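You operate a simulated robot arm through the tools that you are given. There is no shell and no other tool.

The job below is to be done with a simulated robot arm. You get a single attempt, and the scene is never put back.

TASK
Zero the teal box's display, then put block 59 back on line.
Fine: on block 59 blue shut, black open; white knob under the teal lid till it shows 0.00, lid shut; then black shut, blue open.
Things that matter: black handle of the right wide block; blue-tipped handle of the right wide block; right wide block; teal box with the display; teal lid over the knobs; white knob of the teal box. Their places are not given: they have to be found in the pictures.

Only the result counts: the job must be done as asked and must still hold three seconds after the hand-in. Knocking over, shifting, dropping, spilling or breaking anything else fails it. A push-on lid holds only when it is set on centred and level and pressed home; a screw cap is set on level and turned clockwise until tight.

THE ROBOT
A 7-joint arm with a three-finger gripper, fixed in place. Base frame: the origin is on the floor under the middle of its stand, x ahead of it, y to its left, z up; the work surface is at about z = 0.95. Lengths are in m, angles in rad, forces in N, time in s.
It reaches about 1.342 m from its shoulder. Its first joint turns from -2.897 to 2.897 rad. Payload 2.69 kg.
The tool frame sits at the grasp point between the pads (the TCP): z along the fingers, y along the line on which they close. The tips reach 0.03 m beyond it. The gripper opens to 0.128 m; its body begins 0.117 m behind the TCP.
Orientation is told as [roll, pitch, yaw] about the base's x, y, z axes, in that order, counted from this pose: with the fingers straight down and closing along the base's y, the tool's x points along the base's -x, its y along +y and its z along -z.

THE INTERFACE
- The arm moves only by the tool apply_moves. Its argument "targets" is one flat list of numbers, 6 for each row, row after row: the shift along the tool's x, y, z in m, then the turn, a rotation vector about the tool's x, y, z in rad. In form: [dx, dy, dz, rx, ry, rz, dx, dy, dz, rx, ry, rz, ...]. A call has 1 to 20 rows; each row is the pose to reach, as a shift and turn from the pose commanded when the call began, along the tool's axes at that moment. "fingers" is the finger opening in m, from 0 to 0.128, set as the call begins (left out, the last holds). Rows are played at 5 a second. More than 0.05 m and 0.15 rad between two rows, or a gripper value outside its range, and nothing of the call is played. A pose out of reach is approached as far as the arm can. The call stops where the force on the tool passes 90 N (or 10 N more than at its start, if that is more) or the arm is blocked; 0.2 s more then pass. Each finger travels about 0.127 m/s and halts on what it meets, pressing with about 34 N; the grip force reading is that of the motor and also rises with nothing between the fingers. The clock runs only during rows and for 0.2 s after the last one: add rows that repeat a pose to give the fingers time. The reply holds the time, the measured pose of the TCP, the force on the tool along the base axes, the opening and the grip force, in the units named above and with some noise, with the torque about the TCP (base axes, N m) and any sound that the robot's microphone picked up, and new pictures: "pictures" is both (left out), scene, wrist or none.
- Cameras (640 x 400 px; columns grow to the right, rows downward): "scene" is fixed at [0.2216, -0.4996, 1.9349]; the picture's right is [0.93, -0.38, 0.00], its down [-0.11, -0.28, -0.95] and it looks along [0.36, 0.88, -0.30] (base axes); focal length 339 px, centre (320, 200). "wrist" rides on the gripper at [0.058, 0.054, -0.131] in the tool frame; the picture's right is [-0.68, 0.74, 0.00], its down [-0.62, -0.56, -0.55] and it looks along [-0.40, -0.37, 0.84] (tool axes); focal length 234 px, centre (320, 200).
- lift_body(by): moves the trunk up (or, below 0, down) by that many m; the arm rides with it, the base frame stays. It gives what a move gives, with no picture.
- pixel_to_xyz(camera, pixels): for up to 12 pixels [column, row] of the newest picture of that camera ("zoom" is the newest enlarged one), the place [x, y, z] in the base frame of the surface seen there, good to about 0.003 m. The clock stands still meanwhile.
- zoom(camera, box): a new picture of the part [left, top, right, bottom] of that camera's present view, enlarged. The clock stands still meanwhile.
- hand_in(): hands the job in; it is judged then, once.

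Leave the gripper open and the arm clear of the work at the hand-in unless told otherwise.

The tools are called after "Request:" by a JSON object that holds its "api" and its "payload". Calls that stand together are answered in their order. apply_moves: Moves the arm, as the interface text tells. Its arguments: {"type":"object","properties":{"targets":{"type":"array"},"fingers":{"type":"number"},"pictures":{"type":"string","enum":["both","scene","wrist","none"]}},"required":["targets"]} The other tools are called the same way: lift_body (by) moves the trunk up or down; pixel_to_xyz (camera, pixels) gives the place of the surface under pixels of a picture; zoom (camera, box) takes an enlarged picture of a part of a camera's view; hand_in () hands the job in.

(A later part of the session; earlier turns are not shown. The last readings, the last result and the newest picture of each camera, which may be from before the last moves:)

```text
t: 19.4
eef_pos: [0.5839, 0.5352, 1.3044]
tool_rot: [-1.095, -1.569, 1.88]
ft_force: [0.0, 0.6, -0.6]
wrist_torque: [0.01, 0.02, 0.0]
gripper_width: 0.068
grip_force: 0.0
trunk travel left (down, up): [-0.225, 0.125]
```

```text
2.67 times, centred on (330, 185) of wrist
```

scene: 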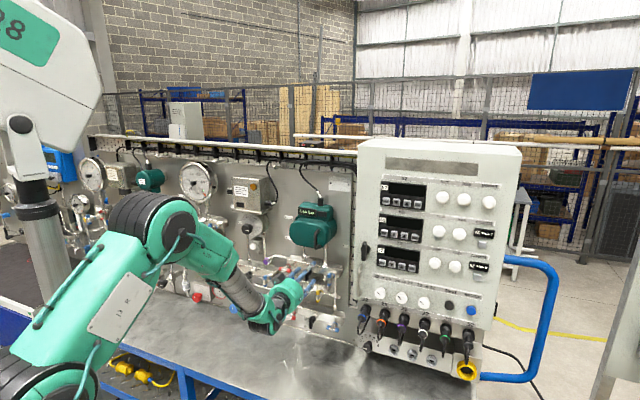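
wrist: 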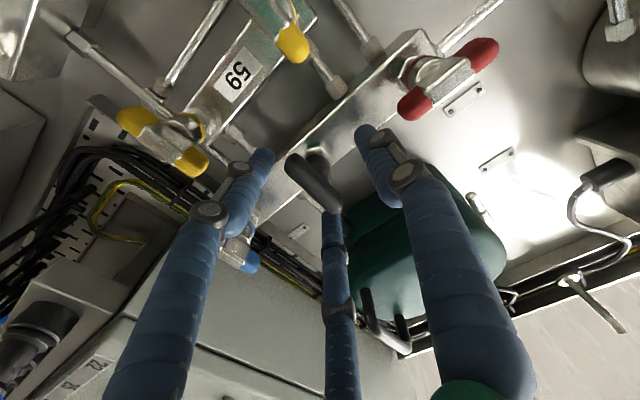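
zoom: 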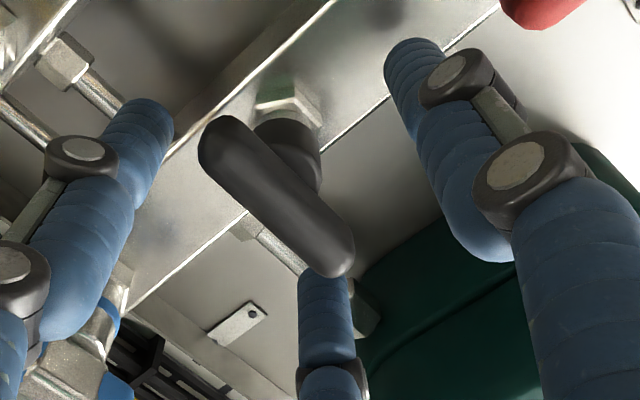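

No contact, and the fingers are around the bar. I close on the black bar.

Request:
{"api": "apply_moves", "payload": {"targets": [0, 0, 0, 0, 0, 0, 0, 0, 0, 0, 0, 0, 0, 0, 0, 0, 0, 0, 0, 0, 0, 0, 0, 0], "fingers": 0, "pictures": "wrist"}}

Request:
{"api": "zoom", "payload": {"camera": "wrist", "box": [220, 110, 440, 260]}}

```text
t: 20.4
eef_pos: [0.5865, 0.5321, 1.304]
tool_rot: [0.635, -1.57, 0.149]
ft_force: [22.2, -22.5, -7.7]
wrist_torque: [-0.19, -0.01, 0.49]
gripper_width: 0.026
grip_force: 45.1
trunk travel left (down, up): [-0.225, 0.125]
```

wrist: 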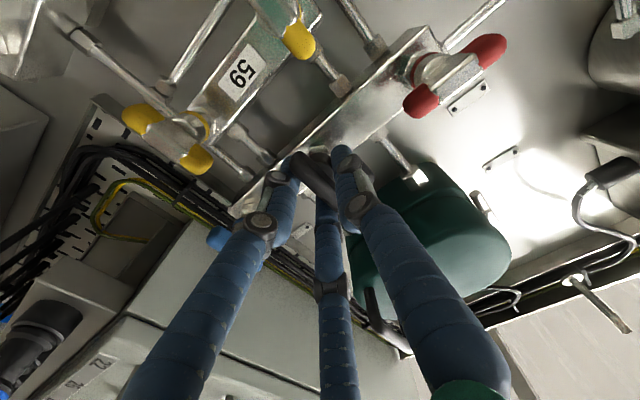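

```text
2.67 times, centred on (330, 185) of wrist
```

zoom: 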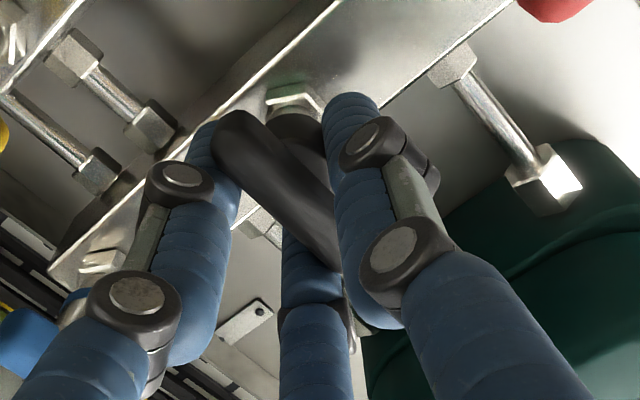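

Gripped. The bar pulled the gripper about 4 mm right (s≈0.0385, about 31 N), so the true centre is there. I shift the commanded pose 4.5 mm right to relieve the side load, then turn counter-clockwise, the opening way, by 0.4 rad as a first check.

Request:
{"api": "apply_moves", "payload": {"targets": [0, -0.0045, 0, 0, 0, 0, 0, -0.0045, 0, 0, 0, -0.1, 0, -0.0045, 0, 0, 0, -0.2, 0, -0.0045, 0, 0, 0, -0.3, 0, -0.0045, 0, 0, 0, -0.4], "fingers": 0}}

Request:
{"api": "zoom", "payload": {"camera": "wrist", "box": [220, 110, 440, 260]}}

Request:
{"api": "zoom", "payload": {"camera": "scene", "box": [270, 190, 370, 320]}}

```text
t: 21.6
eef_pos: [0.5842, 0.5339, 1.3047]
tool_rot: [-1.567, -1.165, 2.356]
ft_force: [-18.6, 12.1, -9.4]
wrist_torque: [-0.24, 0.51, 1.38]
gripper_width: 0.0254
grip_force: 45.1
trunk travel left (down, up): [-0.225, 0.125]
```

scene: 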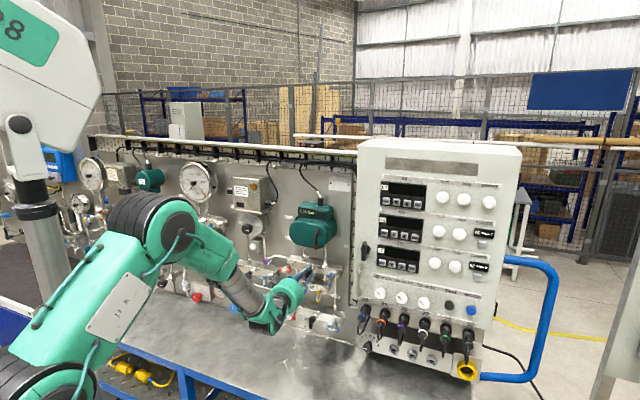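
wrist: 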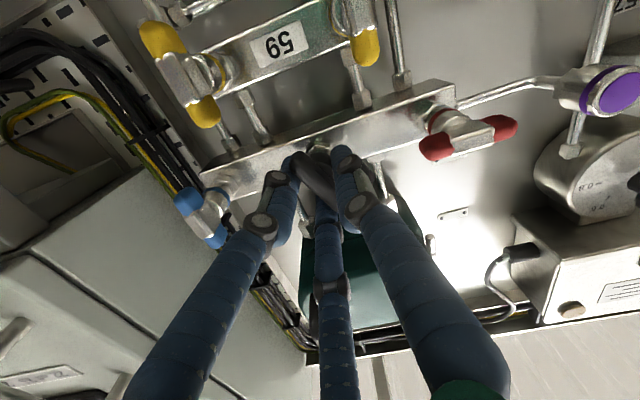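

```text
2.67 times, centred on (330, 185) of wrist
```

zoom: 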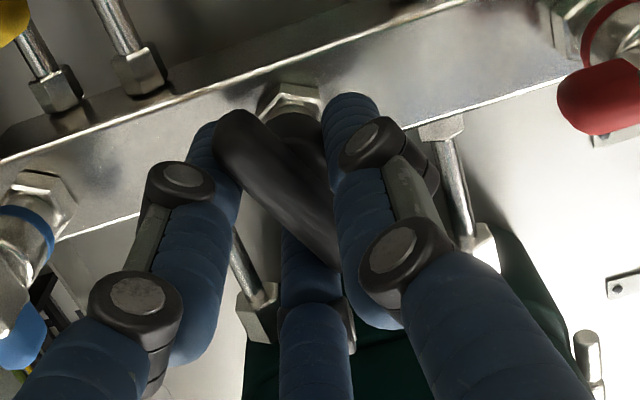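

```text
3.08 times, centred on (320, 255) of scene
```

zoom: 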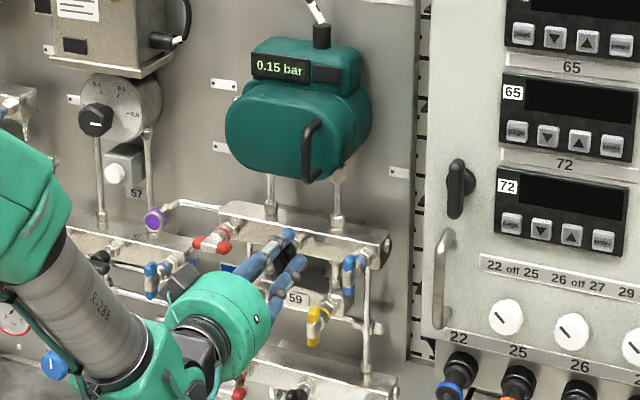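

The display dropped to 0.15 bar as the black handle opened. That confirms the handle directions: blue is shut, and black opens counter-clockwise. I continue to the full quarter turn (1.17 rad more).

Request:
{"api": "apply_moves", "payload": {"targets": [-0.0006, 0.0014, 0, 0, 0, -0.12, -0.0006, 0.0014, 0, 0, 0, -0.24, -0.0006, 0.0014, 0, 0, 0, -0.36, -0.0006, 0.0014, 0, 0, 0, -0.48, -0.0006, 0.0014, 0, 0, 0, -0.6, -0.0006, 0.0014, 0, 0, 0, -0.72, -0.0006, 0.0014, 0, 0, 0, -0.84, -0.0006, 0.0014, 0, 0, 0, -0.96, -0.0006, 0.0014, 0, 0, 0, -1.08, -0.0006, 0.0014, 0, 0, 0, -1.17], "fingers": 0}}

Request:
{"api": "zoom", "payload": {"camera": "wrist", "box": [220, 110, 440, 260]}}

Request:
{"api": "zoom", "payload": {"camera": "scene", "box": [270, 190, 370, 320]}}

```text
t: 23.8
eef_pos: [0.5857, 0.5334, 1.3038]
tool_rot: [-1.567, 0.004, 2.353]
ft_force: [-26.4, 16.5, -19.6]
wrist_torque: [-0.79, 1.13, 1.03]
gripper_width: 0.0272
grip_force: 45.6
trunk travel left (down, up): [-0.225, 0.125]
```

scene: 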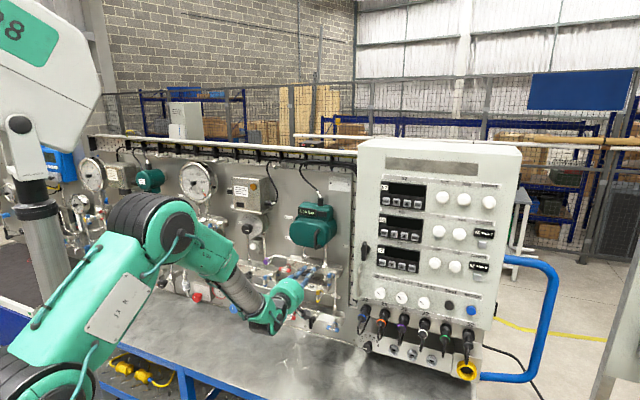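
wrist: 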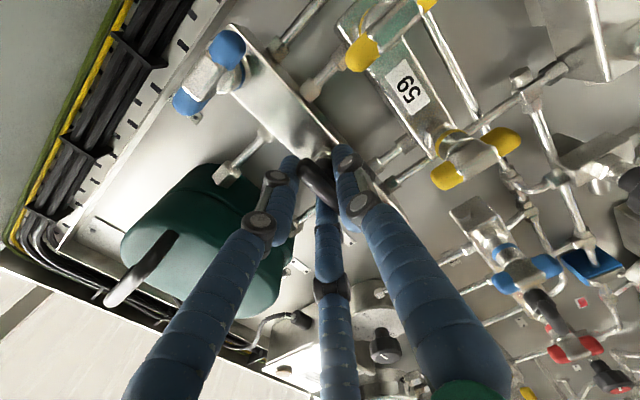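

```text
2.67 times, centred on (330, 185) of wrist
```

zoom: 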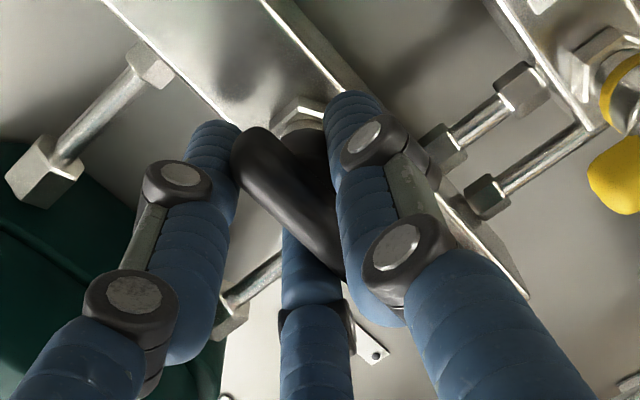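

```text
3.08 times, centred on (320, 255) of scene
```

zoom: 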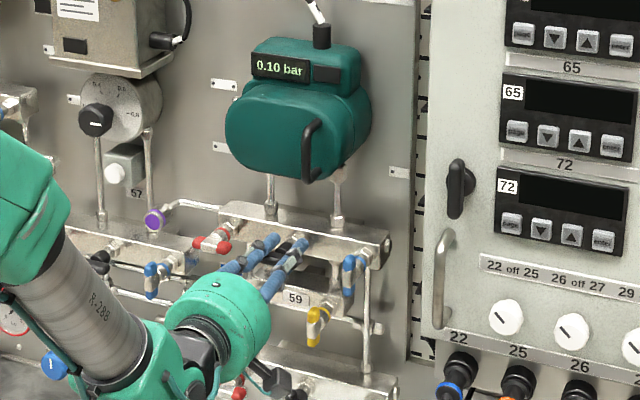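

The display now reads 0.10 bar, the zero error. I release the black bar and back out.

Request:
{"api": "apply_moves", "payload": {"targets": [0, 0, 0, 0, 0, 0, 0, 0, 0, 0, 0, 0, 0, 0, -0.04, 0, 0, 0, 0, 0, -0.08, 0, 0, 0, 0, 0, -0.12, 0, 0, 0, 0, 0, -0.16, 0, 0, 0, 0, 0, -0.16, 0, 0, 0], "fingers": 0.068}}

Request:
{"api": "zoom", "payload": {"camera": "scene", "box": [284, 254, 348, 294]}}

Request:
{"api": "zoom", "payload": {"camera": "wrist", "box": [250, 50, 450, 190]}}

Request:
{"api": "zoom", "payload": {"camera": "scene", "box": [280, 180, 350, 260]}}

```text
t: 25.4
eef_pos: [0.471, 0.4176, 1.3074]
tool_rot: [-1.57, -0.002, 2.357]
ft_force: [0.0, -0.4, 0.1]
wrist_torque: [-0.01, 0.05, 0.06]
gripper_width: 0.068
grip_force: 0.0
trunk travel left (down, up): [-0.225, 0.125]
```

scene: 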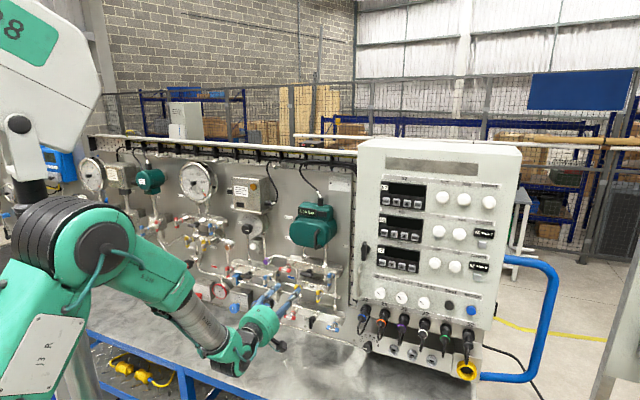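
wrist: 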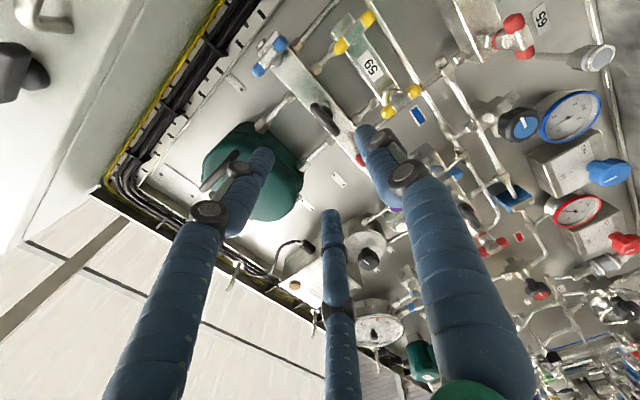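

```text
10.00 times, centred on (316, 274) of scene
```

zoom: 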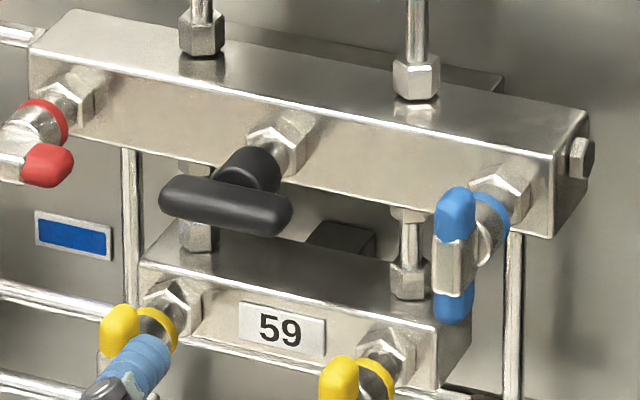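

```text
2.86 times, centred on (350, 120) of wrist
```

zoom: 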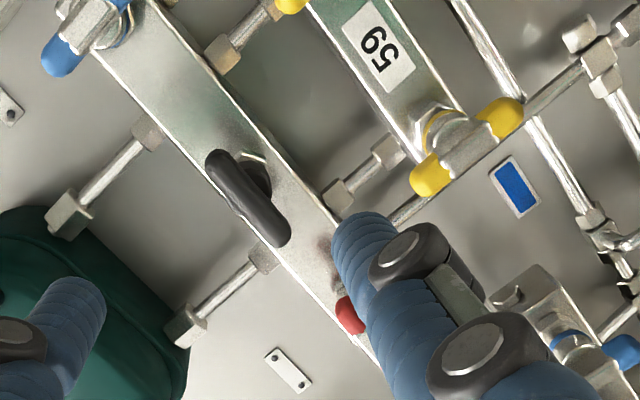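

```text
5.00 times, centred on (315, 220) of scene
```

zoom: 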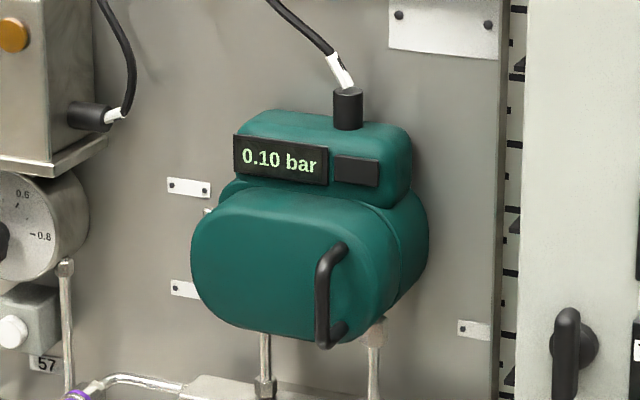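

Black is horizontal (open), blue vertical (shut), and the display reads 0.10. Next is the lid. I look for its hinge side and measure its handle.

Request:
{"api": "zoom", "payload": {"camera": "wrist", "box": [190, 100, 330, 240]}}

Request:
{"api": "zoom", "payload": {"camera": "scene", "box": [286, 196, 342, 252]}}

```text
2.86 times, centred on (260, 170) of wrist
```

zoom: 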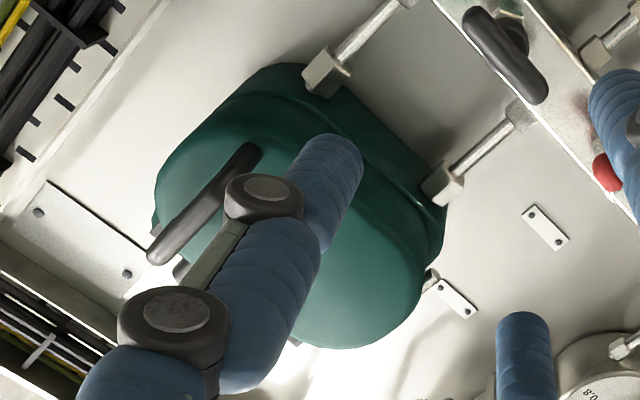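

```text
7.14 times, centred on (314, 224) of scene
```

zoom: 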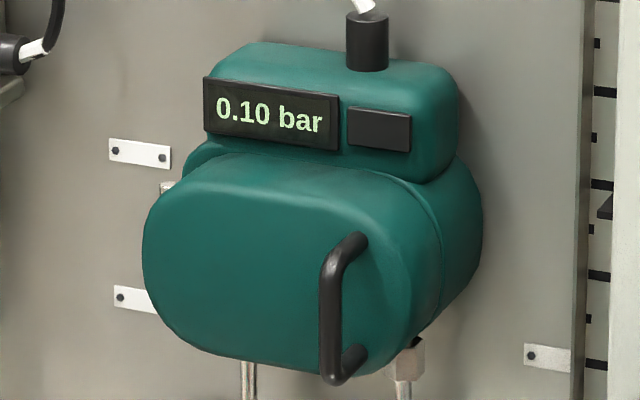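

A silver hinge barrel is visible on the left edge, so the lid swings open to the left, with the D-handle on its right. I measure the handle, lid corners and hinge.

Request:
{"api": "pixel_to_xyz", "payload": {"camera": "zoom", "pixels": [[333, 270], [330, 310], [335, 350], [338, 375], [355, 243], [352, 360], [290, 300], [200, 270], [160, 300], [167, 187], [370, 300], [290, 180]]}}

Request:
{"api": "pixel_to_xyz", "payload": {"camera": "zoom", "pixels": [[408, 250], [440, 250], [420, 330], [180, 345], [250, 370], [150, 230], [265, 115], [380, 130], [367, 45], [460, 240], [425, 200], [320, 365]]}}

Request:
{"api": "pixel_to_xyz", "payload": {"camera": "wrist", "pixels": [[215, 180], [209, 187], [235, 155], [300, 198], [290, 190], [280, 215], [250, 210]]}}

```text
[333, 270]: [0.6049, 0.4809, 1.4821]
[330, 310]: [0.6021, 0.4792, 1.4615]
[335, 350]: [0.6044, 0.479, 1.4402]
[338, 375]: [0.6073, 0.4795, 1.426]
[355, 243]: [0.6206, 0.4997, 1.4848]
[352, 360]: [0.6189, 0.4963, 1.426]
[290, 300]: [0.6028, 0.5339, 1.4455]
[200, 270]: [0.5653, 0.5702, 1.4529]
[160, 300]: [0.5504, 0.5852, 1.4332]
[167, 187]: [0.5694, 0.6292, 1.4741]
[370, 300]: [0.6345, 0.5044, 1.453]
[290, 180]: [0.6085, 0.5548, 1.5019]
```

```text
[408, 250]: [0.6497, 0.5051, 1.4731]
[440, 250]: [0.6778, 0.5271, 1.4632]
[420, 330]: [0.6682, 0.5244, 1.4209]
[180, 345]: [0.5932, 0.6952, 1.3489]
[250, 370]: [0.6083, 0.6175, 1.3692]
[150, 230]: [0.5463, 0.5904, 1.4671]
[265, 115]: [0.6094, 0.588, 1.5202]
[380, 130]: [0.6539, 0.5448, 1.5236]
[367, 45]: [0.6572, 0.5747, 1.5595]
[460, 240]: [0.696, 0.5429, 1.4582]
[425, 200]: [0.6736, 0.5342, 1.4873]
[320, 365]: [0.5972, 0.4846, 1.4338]
```

```text
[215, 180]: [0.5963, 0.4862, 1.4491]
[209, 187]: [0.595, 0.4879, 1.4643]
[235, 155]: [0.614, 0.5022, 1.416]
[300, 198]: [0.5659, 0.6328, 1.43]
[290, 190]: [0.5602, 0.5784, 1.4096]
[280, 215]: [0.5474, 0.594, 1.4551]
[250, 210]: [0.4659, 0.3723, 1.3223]
```

The handle bar is at s≈0.083, d≈0.138, z 1.43–1.485, and the lid face at d≈0.107. The hinge axis is at s≈-0.043, d≈0.064. Before planning the swing I measure what sits to the left of the lid: gauge 57, its knob, and the box above.

Request:
{"api": "pixel_to_xyz", "payload": {"camera": "scene", "pixels": [[247, 228], [262, 222], [257, 240], [250, 195], [235, 190], [265, 197], [268, 180], [286, 200], [240, 215], [195, 182], [284, 269], [268, 207]]}}

Request:
{"api": "zoom", "payload": {"camera": "scene", "box": [225, 165, 345, 255]}}

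```text
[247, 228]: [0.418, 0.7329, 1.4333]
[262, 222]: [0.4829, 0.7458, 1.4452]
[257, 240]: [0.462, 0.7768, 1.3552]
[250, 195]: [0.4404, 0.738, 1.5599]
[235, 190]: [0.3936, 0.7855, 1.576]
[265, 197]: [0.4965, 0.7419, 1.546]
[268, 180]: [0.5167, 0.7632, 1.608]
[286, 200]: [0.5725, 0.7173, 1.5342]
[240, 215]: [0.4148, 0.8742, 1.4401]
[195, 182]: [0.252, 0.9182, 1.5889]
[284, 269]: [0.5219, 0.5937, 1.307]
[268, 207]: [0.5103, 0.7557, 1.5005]
```

```text
4.44 times, centred on (285, 210) of scene
```

zoom: 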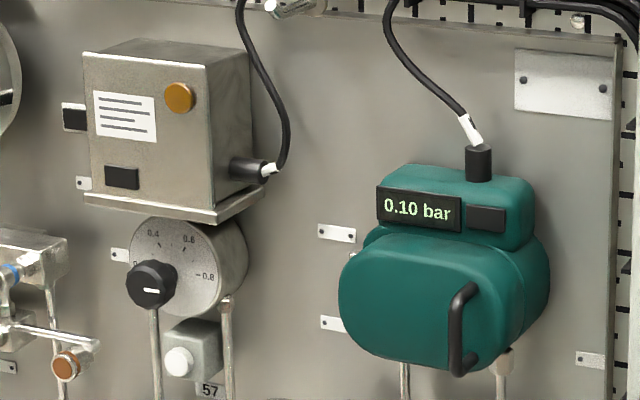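

To the left of the lid the panel is flat and free from s≈-0.17 to -0.045, so the lid has room to swing. I roll the gripper back +90° (single finger left) and go in front of the lid handle at s=0.083, z=1.456, d≈0.25.

Request:
{"api": "apply_moves", "payload": {"targets": [0.0038, -0.0124, 0.0025, 0, 0, 0.1309, 0.0075, -0.0248, 0.005, 0, 0, 0.2618, 0.0113, -0.0372, 0.0075, 0, 0, 0.3927, 0.015, -0.0495, 0.01, 0, 0, 0.5236, 0.0188, -0.0619, 0.0125, 0, 0, 0.6545, 0.0226, -0.0743, 0.015, 0, 0, 0.7854, 0.0264, -0.0867, 0.0175, 0, 0, 0.9163, 0.03, -0.099, 0.02, 0, 0, 1.0472, 0.0339, -0.1115, 0.0225, 0, 0, 1.1781, 0.0377, -0.1238, 0.025, 0, 0, 1.309, 0.0415, -0.1362, 0.0275, 0, 0, 1.4399, 0.0452, -0.1486, 0.03, 0, 0, 1.5708, 0.0452, -0.1486, 0.03, 0, 0, 1.5708], "fingers": 0.068}}

Request:
{"api": "zoom", "payload": {"camera": "wrist", "box": [220, 60, 440, 210]}}

```text
t: 28.2
eef_pos: [0.5263, 0.4081, 1.4547]
tool_rot: [1.45, -1.57, -0.663]
ft_force: [0.2, 0.1, 0.5]
wrist_torque: [0.02, -0.06, 0.01]
gripper_width: 0.0677
grip_force: 0.0
trunk travel left (down, up): [-0.225, 0.125]
```

scene: 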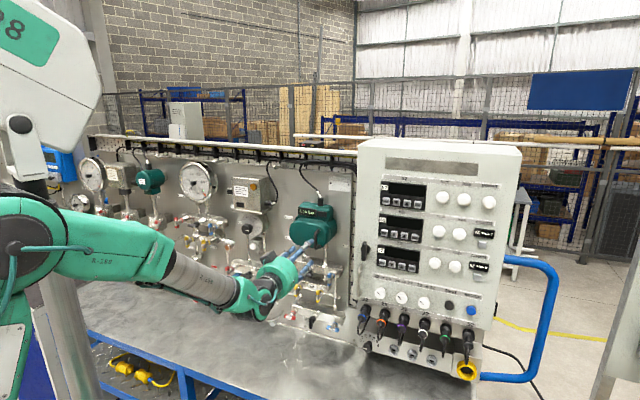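
wrist: 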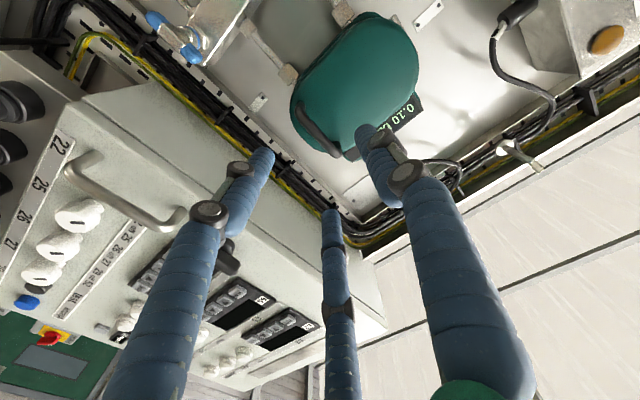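

```text
2.67 times, centred on (330, 135) of wrist
```

zoom: 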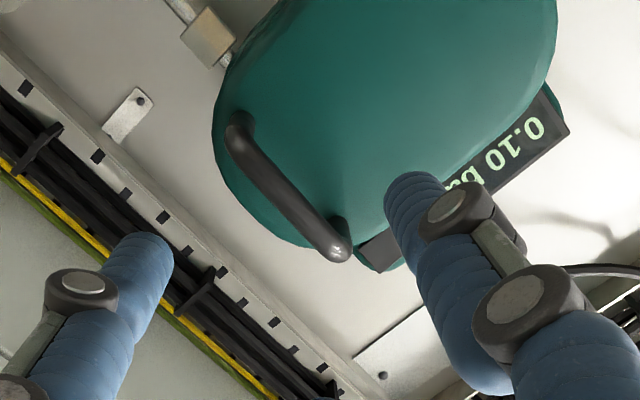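

The handle is seen well. I measure its bar from this view.

Request:
{"api": "pixel_to_xyz", "payload": {"camera": "wrist", "pixels": [[301, 112], [309, 121], [318, 132], [326, 142], [333, 150], [299, 107]]}}

```text
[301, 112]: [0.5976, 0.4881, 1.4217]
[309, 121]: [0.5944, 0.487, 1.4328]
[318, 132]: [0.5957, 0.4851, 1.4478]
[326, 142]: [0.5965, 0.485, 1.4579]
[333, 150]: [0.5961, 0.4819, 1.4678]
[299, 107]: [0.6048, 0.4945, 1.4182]
```

The two views bracket the bar: centre s≈0.082, z≈1.4515, d≈0.14. I advance to d≈0.146, leaving the fingertips about 8 mm short of the lid face, and watch the force.

Request:
{"api": "apply_moves", "payload": {"targets": [0.003, 0.0016, 0.03, 0, 0, 0, 0.003, 0.0016, 0.06, 0, 0, 0, 0.003, 0.0016, 0.085, 0, 0, 0, 0.003, 0.0016, 0.098, 0, 0, 0, 0.003, 0.0016, 0.105, 0, 0, 0, 0.003, 0.0016, 0.105, 0, 0, 0]}}

Request:
{"api": "zoom", "payload": {"camera": "wrist", "box": [220, 110, 440, 260]}}

Request:
{"api": "zoom", "payload": {"camera": "scene", "box": [270, 190, 370, 290]}}

```text
t: 29.6
eef_pos: [0.5993, 0.4848, 1.4509]
tool_rot: [-0.701, -1.57, 1.486]
ft_force: [0.5, 0.4, -0.6]
wrist_torque: [-0.02, -0.02, -0.01]
gripper_width: 0.0678
grip_force: 0.1
trunk travel left (down, up): [-0.225, 0.125]
```

scene: 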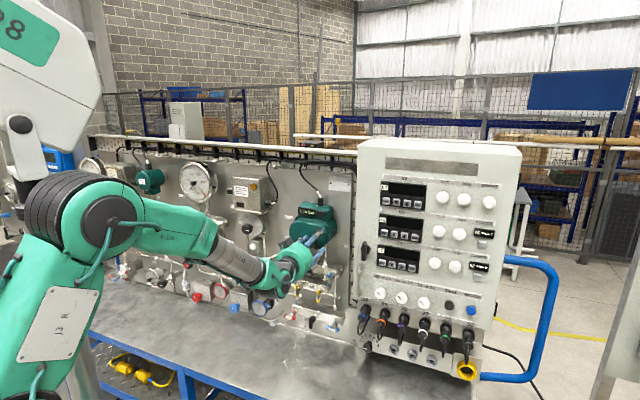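
wrist: 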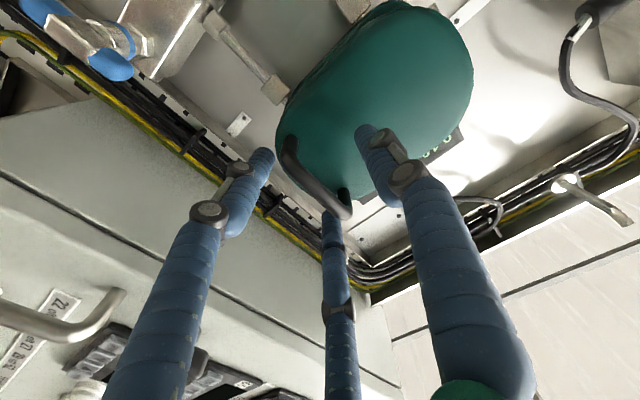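

```text
2.67 times, centred on (330, 185) of wrist
```

zoom: 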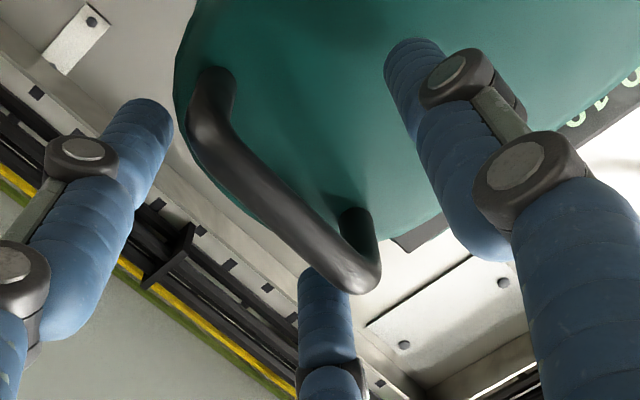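

```text
4.00 times, centred on (320, 240) of scene
```

zoom: 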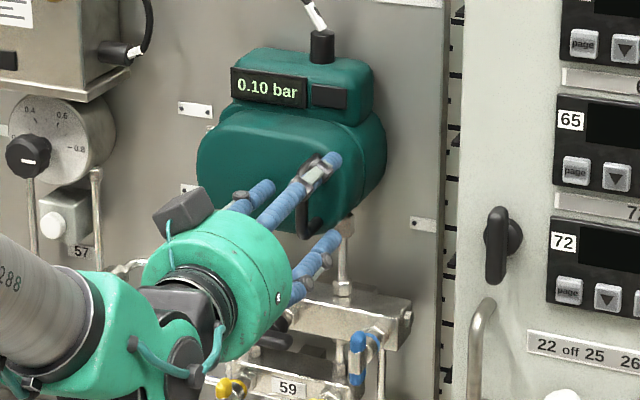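

The bar is centred between the fingers without contact. I close on it.

Request:
{"api": "apply_moves", "payload": {"targets": [0, 0, 0, 0, 0, 0, 0, 0, 0, 0, 0, 0, 0, 0, 0, 0, 0, 0, 0, 0, 0, 0, 0, 0], "fingers": 0, "pictures": "wrist"}}

Request:
{"api": "zoom", "payload": {"camera": "wrist", "box": [220, 110, 440, 260]}}

```text
t: 30.6
eef_pos: [0.5995, 0.4822, 1.4489]
tool_rot: [0.504, -1.567, 0.281]
ft_force: [6.4, -26.2, -18.7]
wrist_torque: [-0.24, -0.21, 0.08]
gripper_width: 0.0175
grip_force: 43.0
trunk travel left (down, up): [-0.225, 0.125]
```

wrist: 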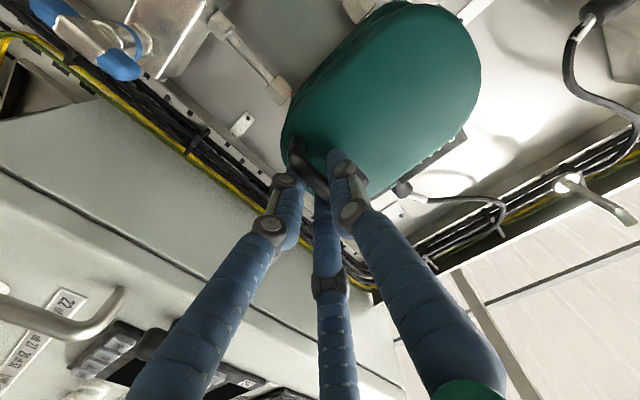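

```text
2.67 times, centred on (330, 185) of wrist
```

zoom: 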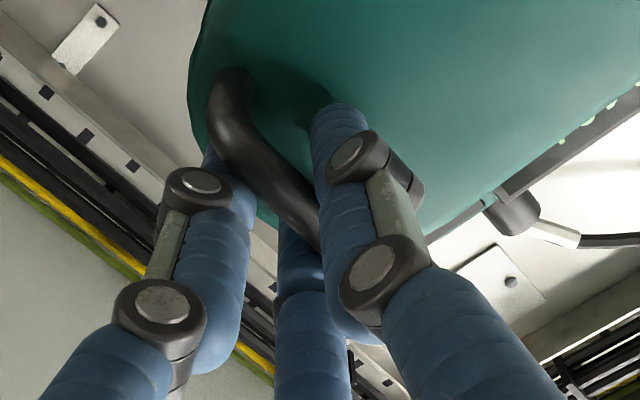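

The handle is held (opening 0.0175). I swing the lid open along its arc about the left hinge, first 0.32 rad, turning the gripper with it and watching forces.

Request:
{"api": "apply_moves", "payload": {"targets": [0, 0.007, -0.0098, 0.08, 0, 0, 0, 0.0148, -0.019, 0.16, 0, 0, 0, 0.0232, -0.0276, 0.24, 0, 0, 0, 0.0324, -0.0354, 0.32, 0, 0], "fingers": 0}}

Request:
{"api": "zoom", "payload": {"camera": "scene", "box": [260, 180, 360, 280]}}

Request:
{"api": "zoom", "payload": {"camera": "wrist", "box": [220, 60, 480, 260]}}

```text
t: 31.6
eef_pos: [0.5529, 0.4792, 1.4478]
tool_rot: [0.16, -1.567, 0.304]
ft_force: [-4.5, -37.9, -33.7]
wrist_torque: [-0.26, -0.24, 0.14]
gripper_width: 0.0173
grip_force: 42.6
trunk travel left (down, up): [-0.225, 0.125]
```

scene: 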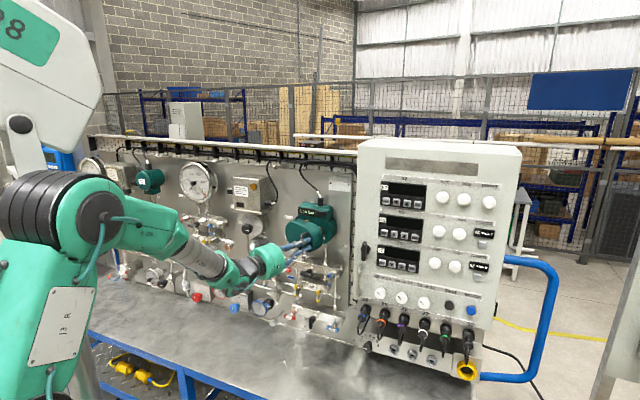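
wrist: 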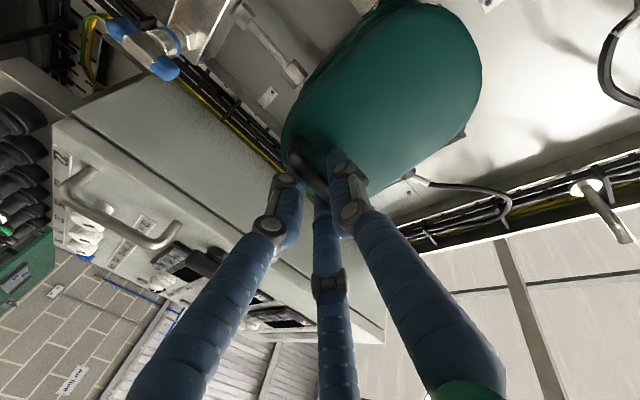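

```text
4.00 times, centred on (310, 230) of scene
```

zoom: 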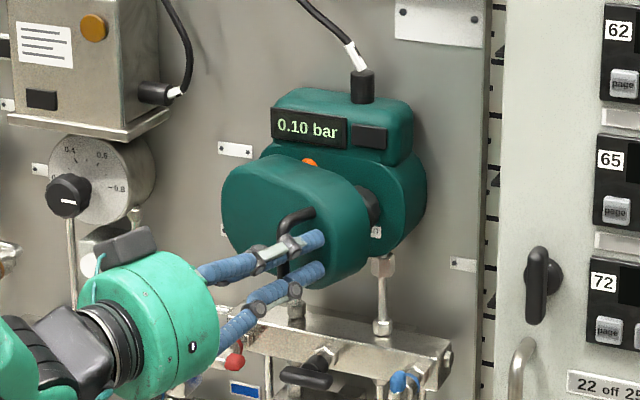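

```text
2.00 times, centred on (350, 160) of wrist
```

zoom: 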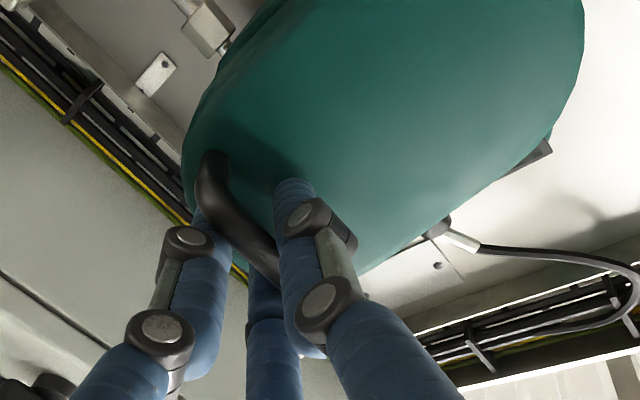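

The lid swings freely on the left hinge, and an orange and a dark knob are appearing inside. The handle pulls the gripper down slightly (-34 N in z), so I lower 3 mm and continue the arc 0.5 rad more.

Request:
{"api": "apply_moves", "payload": {"targets": [0.003, 0.0089, -0.0122, 0.1, 0, 0, 0.003, 0.0189, -0.0234, 0.2, 0, 0, 0.003, 0.03, -0.0336, 0.3, 0, 0, 0.003, 0.0421, -0.0426, 0.4, 0, 0, 0.003, 0.055, -0.0503, 0.5, 0, 0], "fingers": 0}}

Request:
{"api": "zoom", "payload": {"camera": "scene", "box": [260, 180, 360, 280]}}

```text
t: 32.8
eef_pos: [0.4799, 0.5066, 1.4479]
tool_rot: [2.539, -1.57, -2.575]
ft_force: [-26.5, -34.1, -22.5]
wrist_torque: [-0.35, -0.7, 0.19]
gripper_width: 0.0174
grip_force: 42.7
trunk travel left (down, up): [-0.225, 0.125]
```

scene: 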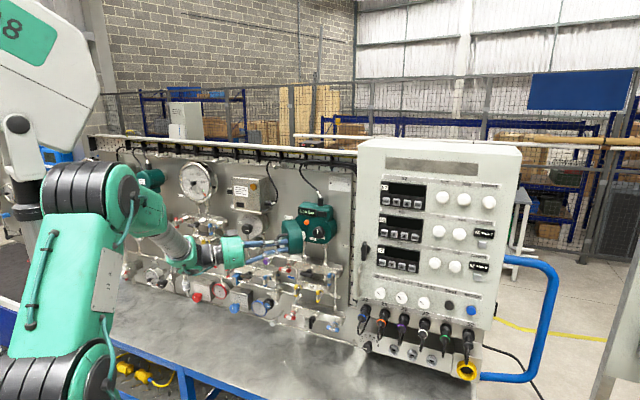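
wrist: 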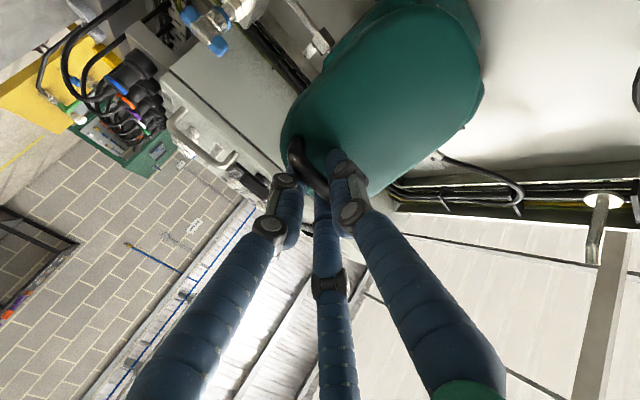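

```text
4.00 times, centred on (310, 230) of scene
```

zoom: 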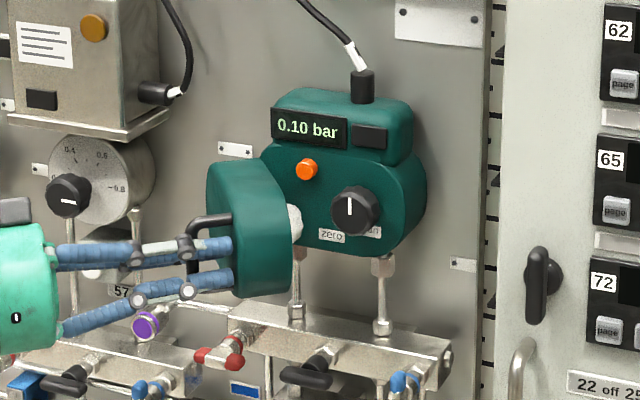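

The lid is open about 47°. Inside are the white knob (label "zero") at left, a black "span" knob at right and an orange button. I open further, 0.5 rad more, with a small arc correction from the forces.

Request:
{"api": "apply_moves", "payload": {"targets": [0.001, 0.0063, -0.0155, 0.1, 0, 0, 0.001, 0.0169, -0.0271, 0.2, 0, 0, 0.001, 0.0285, -0.0375, 0.3, 0, 0, 0.001, 0.0411, -0.0468, 0.4, 0, 0, 0.001, 0.0546, -0.0547, 0.5, 0, 0], "fingers": 0}}

Request:
{"api": "zoom", "payload": {"camera": "scene", "box": [260, 180, 360, 280]}}

```text
t: 34.0
eef_pos: [0.4309, 0.5639, 1.4496]
tool_rot: [1.694, -1.566, -2.227]
ft_force: [22.8, 10.1, 29.9]
wrist_torque: [-0.53, -0.55, 0.06]
gripper_width: 0.0177
grip_force: 43.0
trunk travel left (down, up): [-0.225, 0.125]
```

scene: 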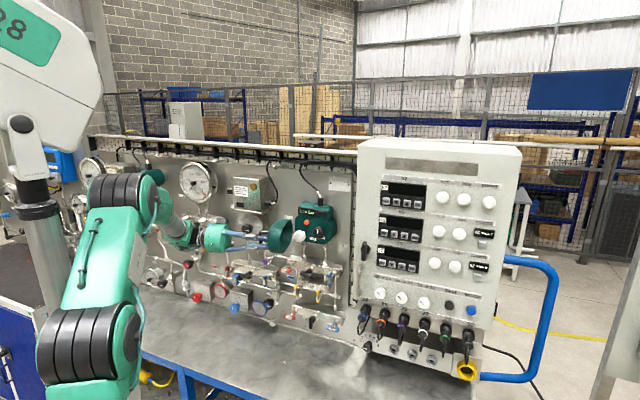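
wrist: 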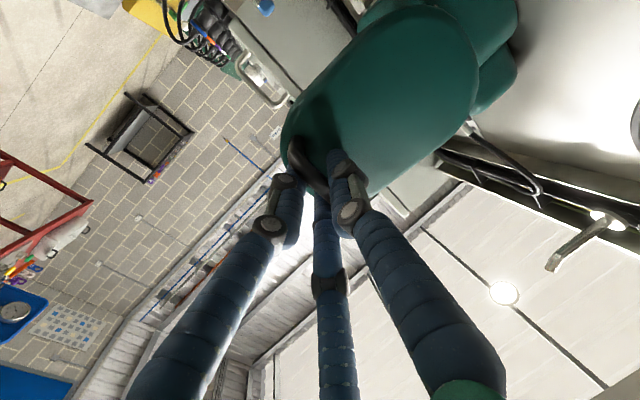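

```text
4.00 times, centred on (310, 230) of scene
```

zoom: 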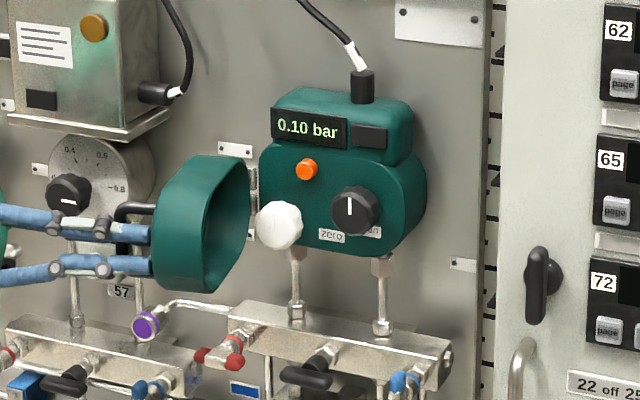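

The lid stands at about 76° and the white "zero" knob is fully in view. Pulling further would bring the gripper near gauge 57, so I release the handle and back away left/outward. I'll push the lid the rest of the way from inside.

Request:
{"api": "apply_moves", "payload": {"targets": [0, 0, 0, 0, 0, 0, 0, 0, 0, 0, 0, 0, 0, 0, 0, 0, 0, 0, 0, 0, -0.03, 0, 0, 0, 0, 0, -0.06, 0, 0, 0, 0, -0.02, -0.09, 0, 0, 0, 0, -0.06, -0.1, 0, 0, 0, 0, -0.1, -0.1, 0, 0, 0, 0, -0.14, -0.1, 0, 0, 0], "fingers": 0.066}}

Request:
{"api": "zoom", "payload": {"camera": "scene", "box": [260, 180, 360, 280]}}

```text
t: 36.0
eef_pos: [0.3647, 0.4499, 1.4371]
tool_rot: [-2.205, -1.552, 1.473]
ft_force: [-2.2, 2.2, -1.3]
wrist_torque: [0.01, 0.0, -0.03]
gripper_width: 0.0661
grip_force: 0.0
trunk travel left (down, up): [-0.225, 0.125]
stopped in row 9: the arm was blocked; the commanded pose is now the measured one
```

scene: 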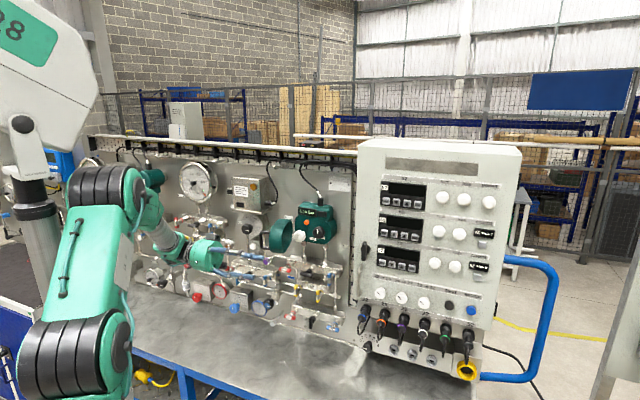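
wrist: 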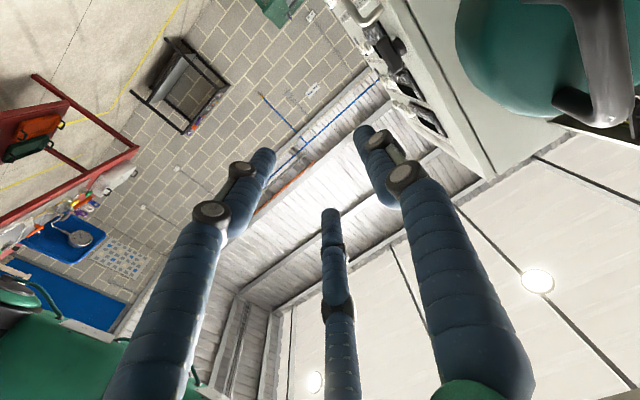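

```text
4.00 times, centred on (310, 230) of scene
```

zoom: 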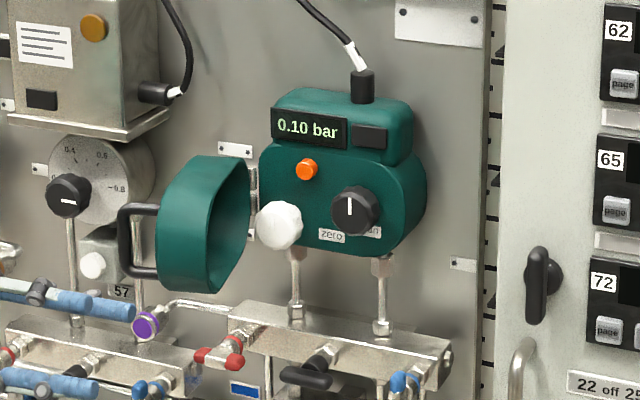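

The lid stays where I left it. On the last row the arm reached a limit (force near zero, free air, d≈0.335). I turn the gripper back to face the panel while moving right in the free space in front, with the fingers closed for pushing.

Request:
{"api": "apply_moves", "payload": {"targets": [-0.001, 0, 0.0075, -0.1264, 0, 0, -0.002, 0, 0.015, -0.2528, 0, 0, -0.003, 0, 0.0225, -0.3792, 0, 0, -0.004, 0, 0.03, -0.5057, 0, 0, -0.005, 0, 0.0375, -0.6321, 0, 0, -0.006, 0, 0.045, -0.7585, 0, 0, -0.007, 0, 0.0525, -0.8849, 0, 0, -0.008, 0, 0.06, -1.0113, 0, 0, -0.009, 0, 0.0675, -1.1378, 0, 0, -0.01, 0, 0.075, -1.2642, 0, 0, -0.012, 0, 0.0825, -1.3906, 0, 0, -0.013, 0, 0.09, -1.517, 0, 0, -0.013, 0, 0.09, -1.517, 0, 0], "fingers": 0}}

Request:
{"api": "zoom", "payload": {"camera": "scene", "box": [260, 180, 360, 280]}}

```text
t: 38.8
eef_pos: [0.435, 0.3887, 1.4475]
tool_rot: [-0.529, -1.547, 1.317]
ft_force: [-0.1, 0.3, 0.2]
wrist_torque: [0.02, 0.0, -0.01]
gripper_width: 0.002
grip_force: 31.6
trunk travel left (down, up): [-0.225, 0.125]
```

scene: 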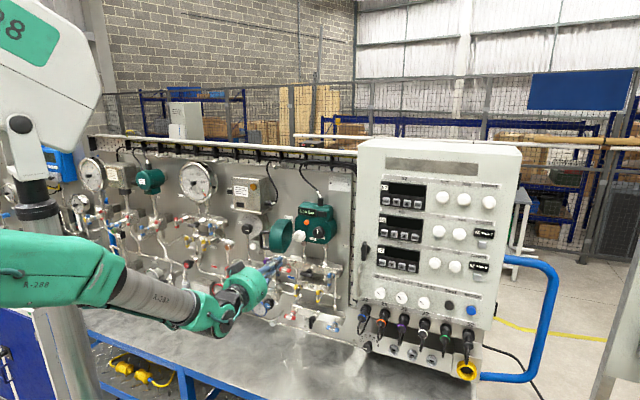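
wrist: 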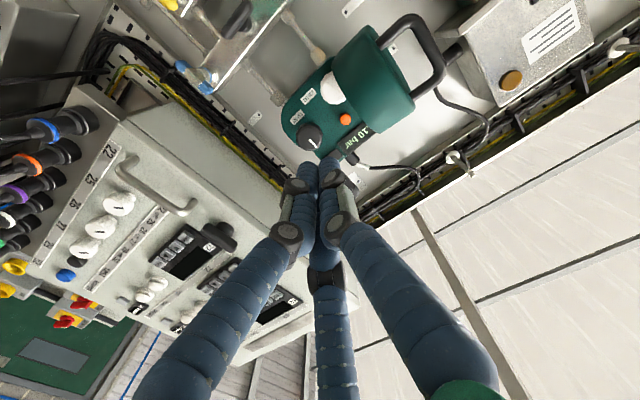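

```text
4.00 times, centred on (310, 230) of scene
```

zoom: 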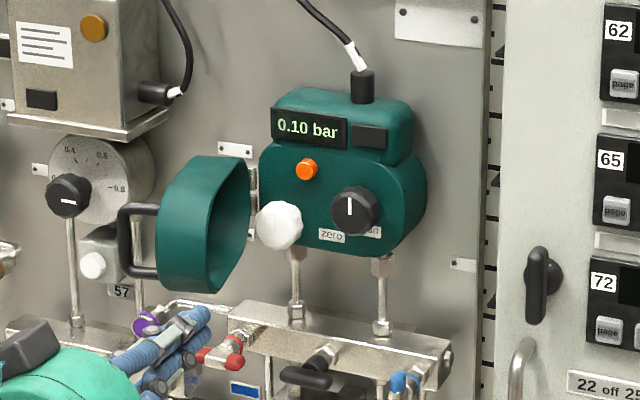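

The gripper faces the panel again, closed, at s≈0.033, d≈0.33, with a small 0.02 rad tilt that I'll correct. I measure the lid edges, the white knob and its neighbours.

Request:
{"api": "zoom", "payload": {"camera": "scene", "box": [270, 205, 334, 255]}}

Request:
{"api": "zoom", "payload": {"camera": "wrist", "box": [270, 0, 450, 170]}}

Request:
{"api": "pixel_to_xyz", "payload": {"camera": "scene", "pixels": [[300, 236], [297, 236], [303, 236], [300, 232], [300, 241], [306.5, 222], [319, 232], [317, 233], [288, 222], [285, 248], [276, 240], [292, 238]]}}

```text
8.00 times, centred on (302, 230) of scene
```

zoom: 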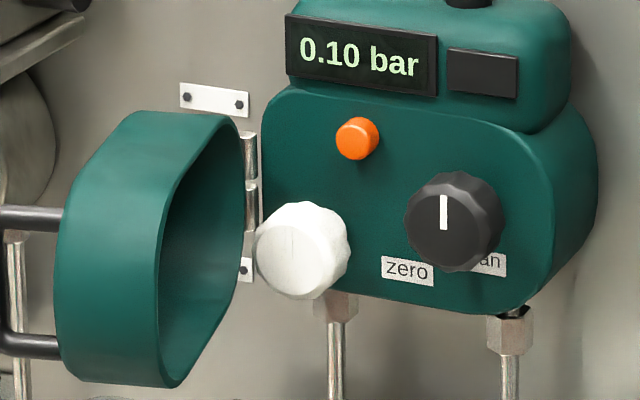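

```text
2.35 times, centred on (360, 85) of wrist
```

zoom: 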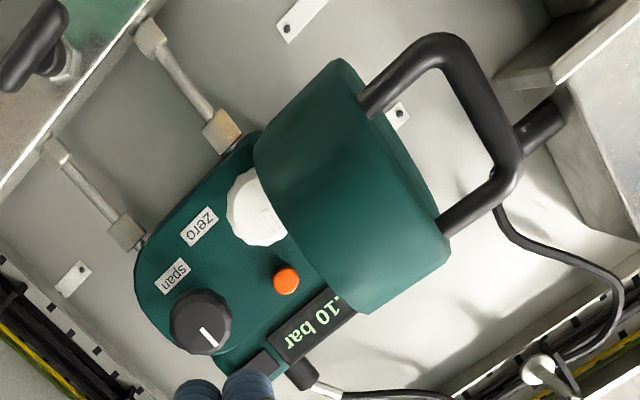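

```text
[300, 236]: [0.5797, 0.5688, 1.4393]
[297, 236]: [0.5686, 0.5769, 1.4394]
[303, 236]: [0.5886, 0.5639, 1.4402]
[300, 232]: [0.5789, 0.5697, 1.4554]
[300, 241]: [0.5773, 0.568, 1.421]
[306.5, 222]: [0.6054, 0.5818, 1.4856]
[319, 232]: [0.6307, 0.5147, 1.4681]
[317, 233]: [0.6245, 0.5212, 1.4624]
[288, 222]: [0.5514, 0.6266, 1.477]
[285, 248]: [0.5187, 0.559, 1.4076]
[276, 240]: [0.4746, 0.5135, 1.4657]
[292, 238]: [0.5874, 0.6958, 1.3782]
```

White knob centre is s≈0.006, z≈1.438, front at d≈0.10, radius about 0.02. The black span knob is at s≈0.073 and the orange button at s≈0.017, z≈1.486 with its front at d≈0.075. The lid's free edge, at s≈-0.01 to -0.03, d≈0.21, still crowds the white knob. I go in beside it on the inside with closed fingers (tips at d≈0.155) and push it further left.

Request:
{"api": "apply_moves", "payload": {"targets": [-0.0025, -0.002, 0.04, 0, -0.0206, 0.012, -0.0025, -0.002, 0.08, 0, -0.0206, 0.012, -0.0025, -0.002, 0.12, 0, -0.0206, 0.012, -0.0025, -0.002, 0.144, 0, -0.0206, 0.012, -0.0025, 0.018, 0.144, 0, -0.0206, 0.012, -0.0025, 0.038, 0.144, 0, -0.0206, 0.012], "fingers": 0}}

Request:
{"api": "zoom", "payload": {"camera": "scene", "box": [260, 190, 340, 260]}}

```text
t: 40.2
eef_pos: [0.5089, 0.5185, 1.4466]
tool_rot: [-3.045, -1.569, -2.451]
ft_force: [-0.5, -0.4, 1.0]
wrist_torque: [-0.06, 0.02, -0.01]
gripper_width: 0.0019
grip_force: 31.5
trunk travel left (down, up): [-0.225, 0.125]
```

scene: 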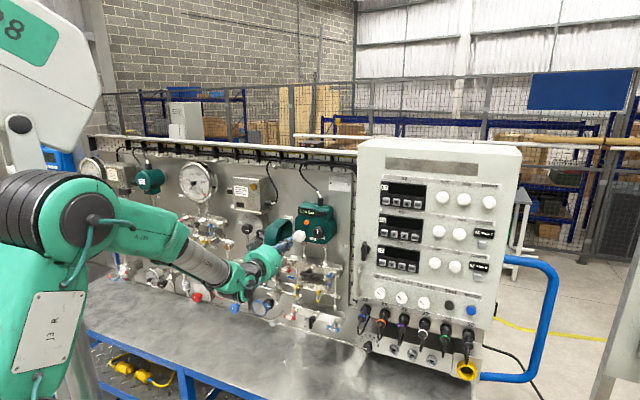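
wrist: 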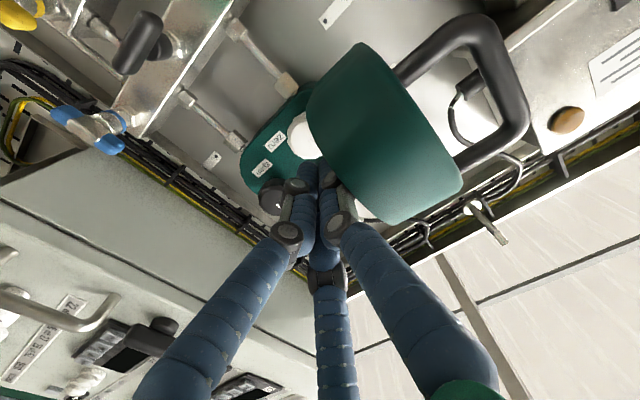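

```text
5.71 times, centred on (300, 225) of scene
```

zoom: 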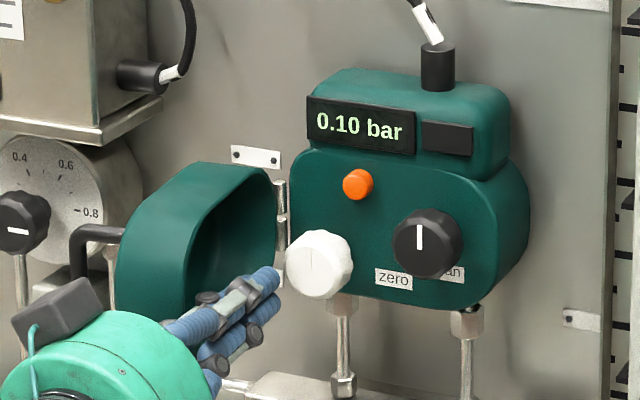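

The fingers are at the lid's inside edge, with no load yet. I push left 0.05 m and check the forces.

Request:
{"api": "apply_moves", "payload": {"targets": [0, 0.015, 0, 0, 0, 0, 0, 0.03, 0, 0, 0, 0, 0, 0.045, 0, 0, 0, 0, 0, 0.055, 0, 0, 0, 0], "fingers": 0}}

Request:
{"api": "zoom", "payload": {"camera": "scene", "box": [250, 190, 330, 260]}}

```text
t: 41.2
eef_pos: [0.472, 0.5561, 1.4478]
tool_rot: [2.976, -1.569, -2.189]
ft_force: [-0.2, 0.2, -0.1]
wrist_torque: [0.0, 0.02, -0.02]
gripper_width: 0.0019
grip_force: 31.2
trunk travel left (down, up): [-0.225, 0.125]
```

scene: 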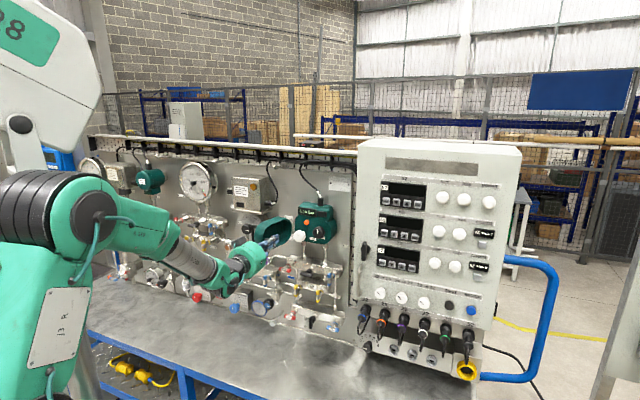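
wrist: 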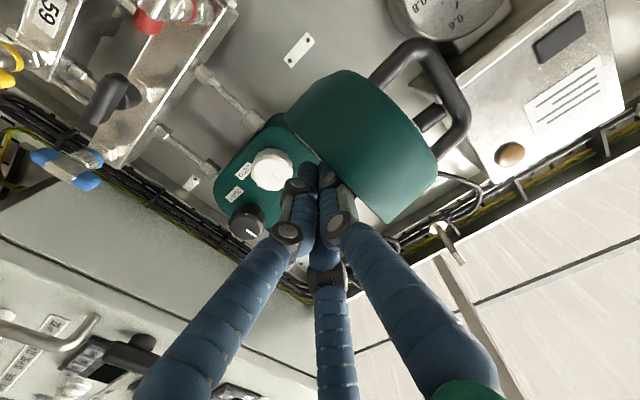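

```text
5.71 times, centred on (290, 225) of scene
```

zoom: 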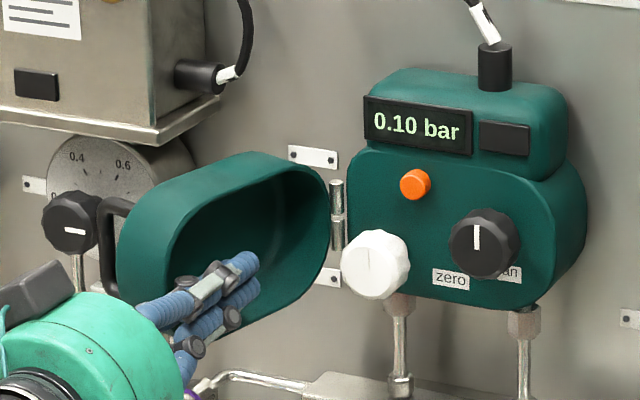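

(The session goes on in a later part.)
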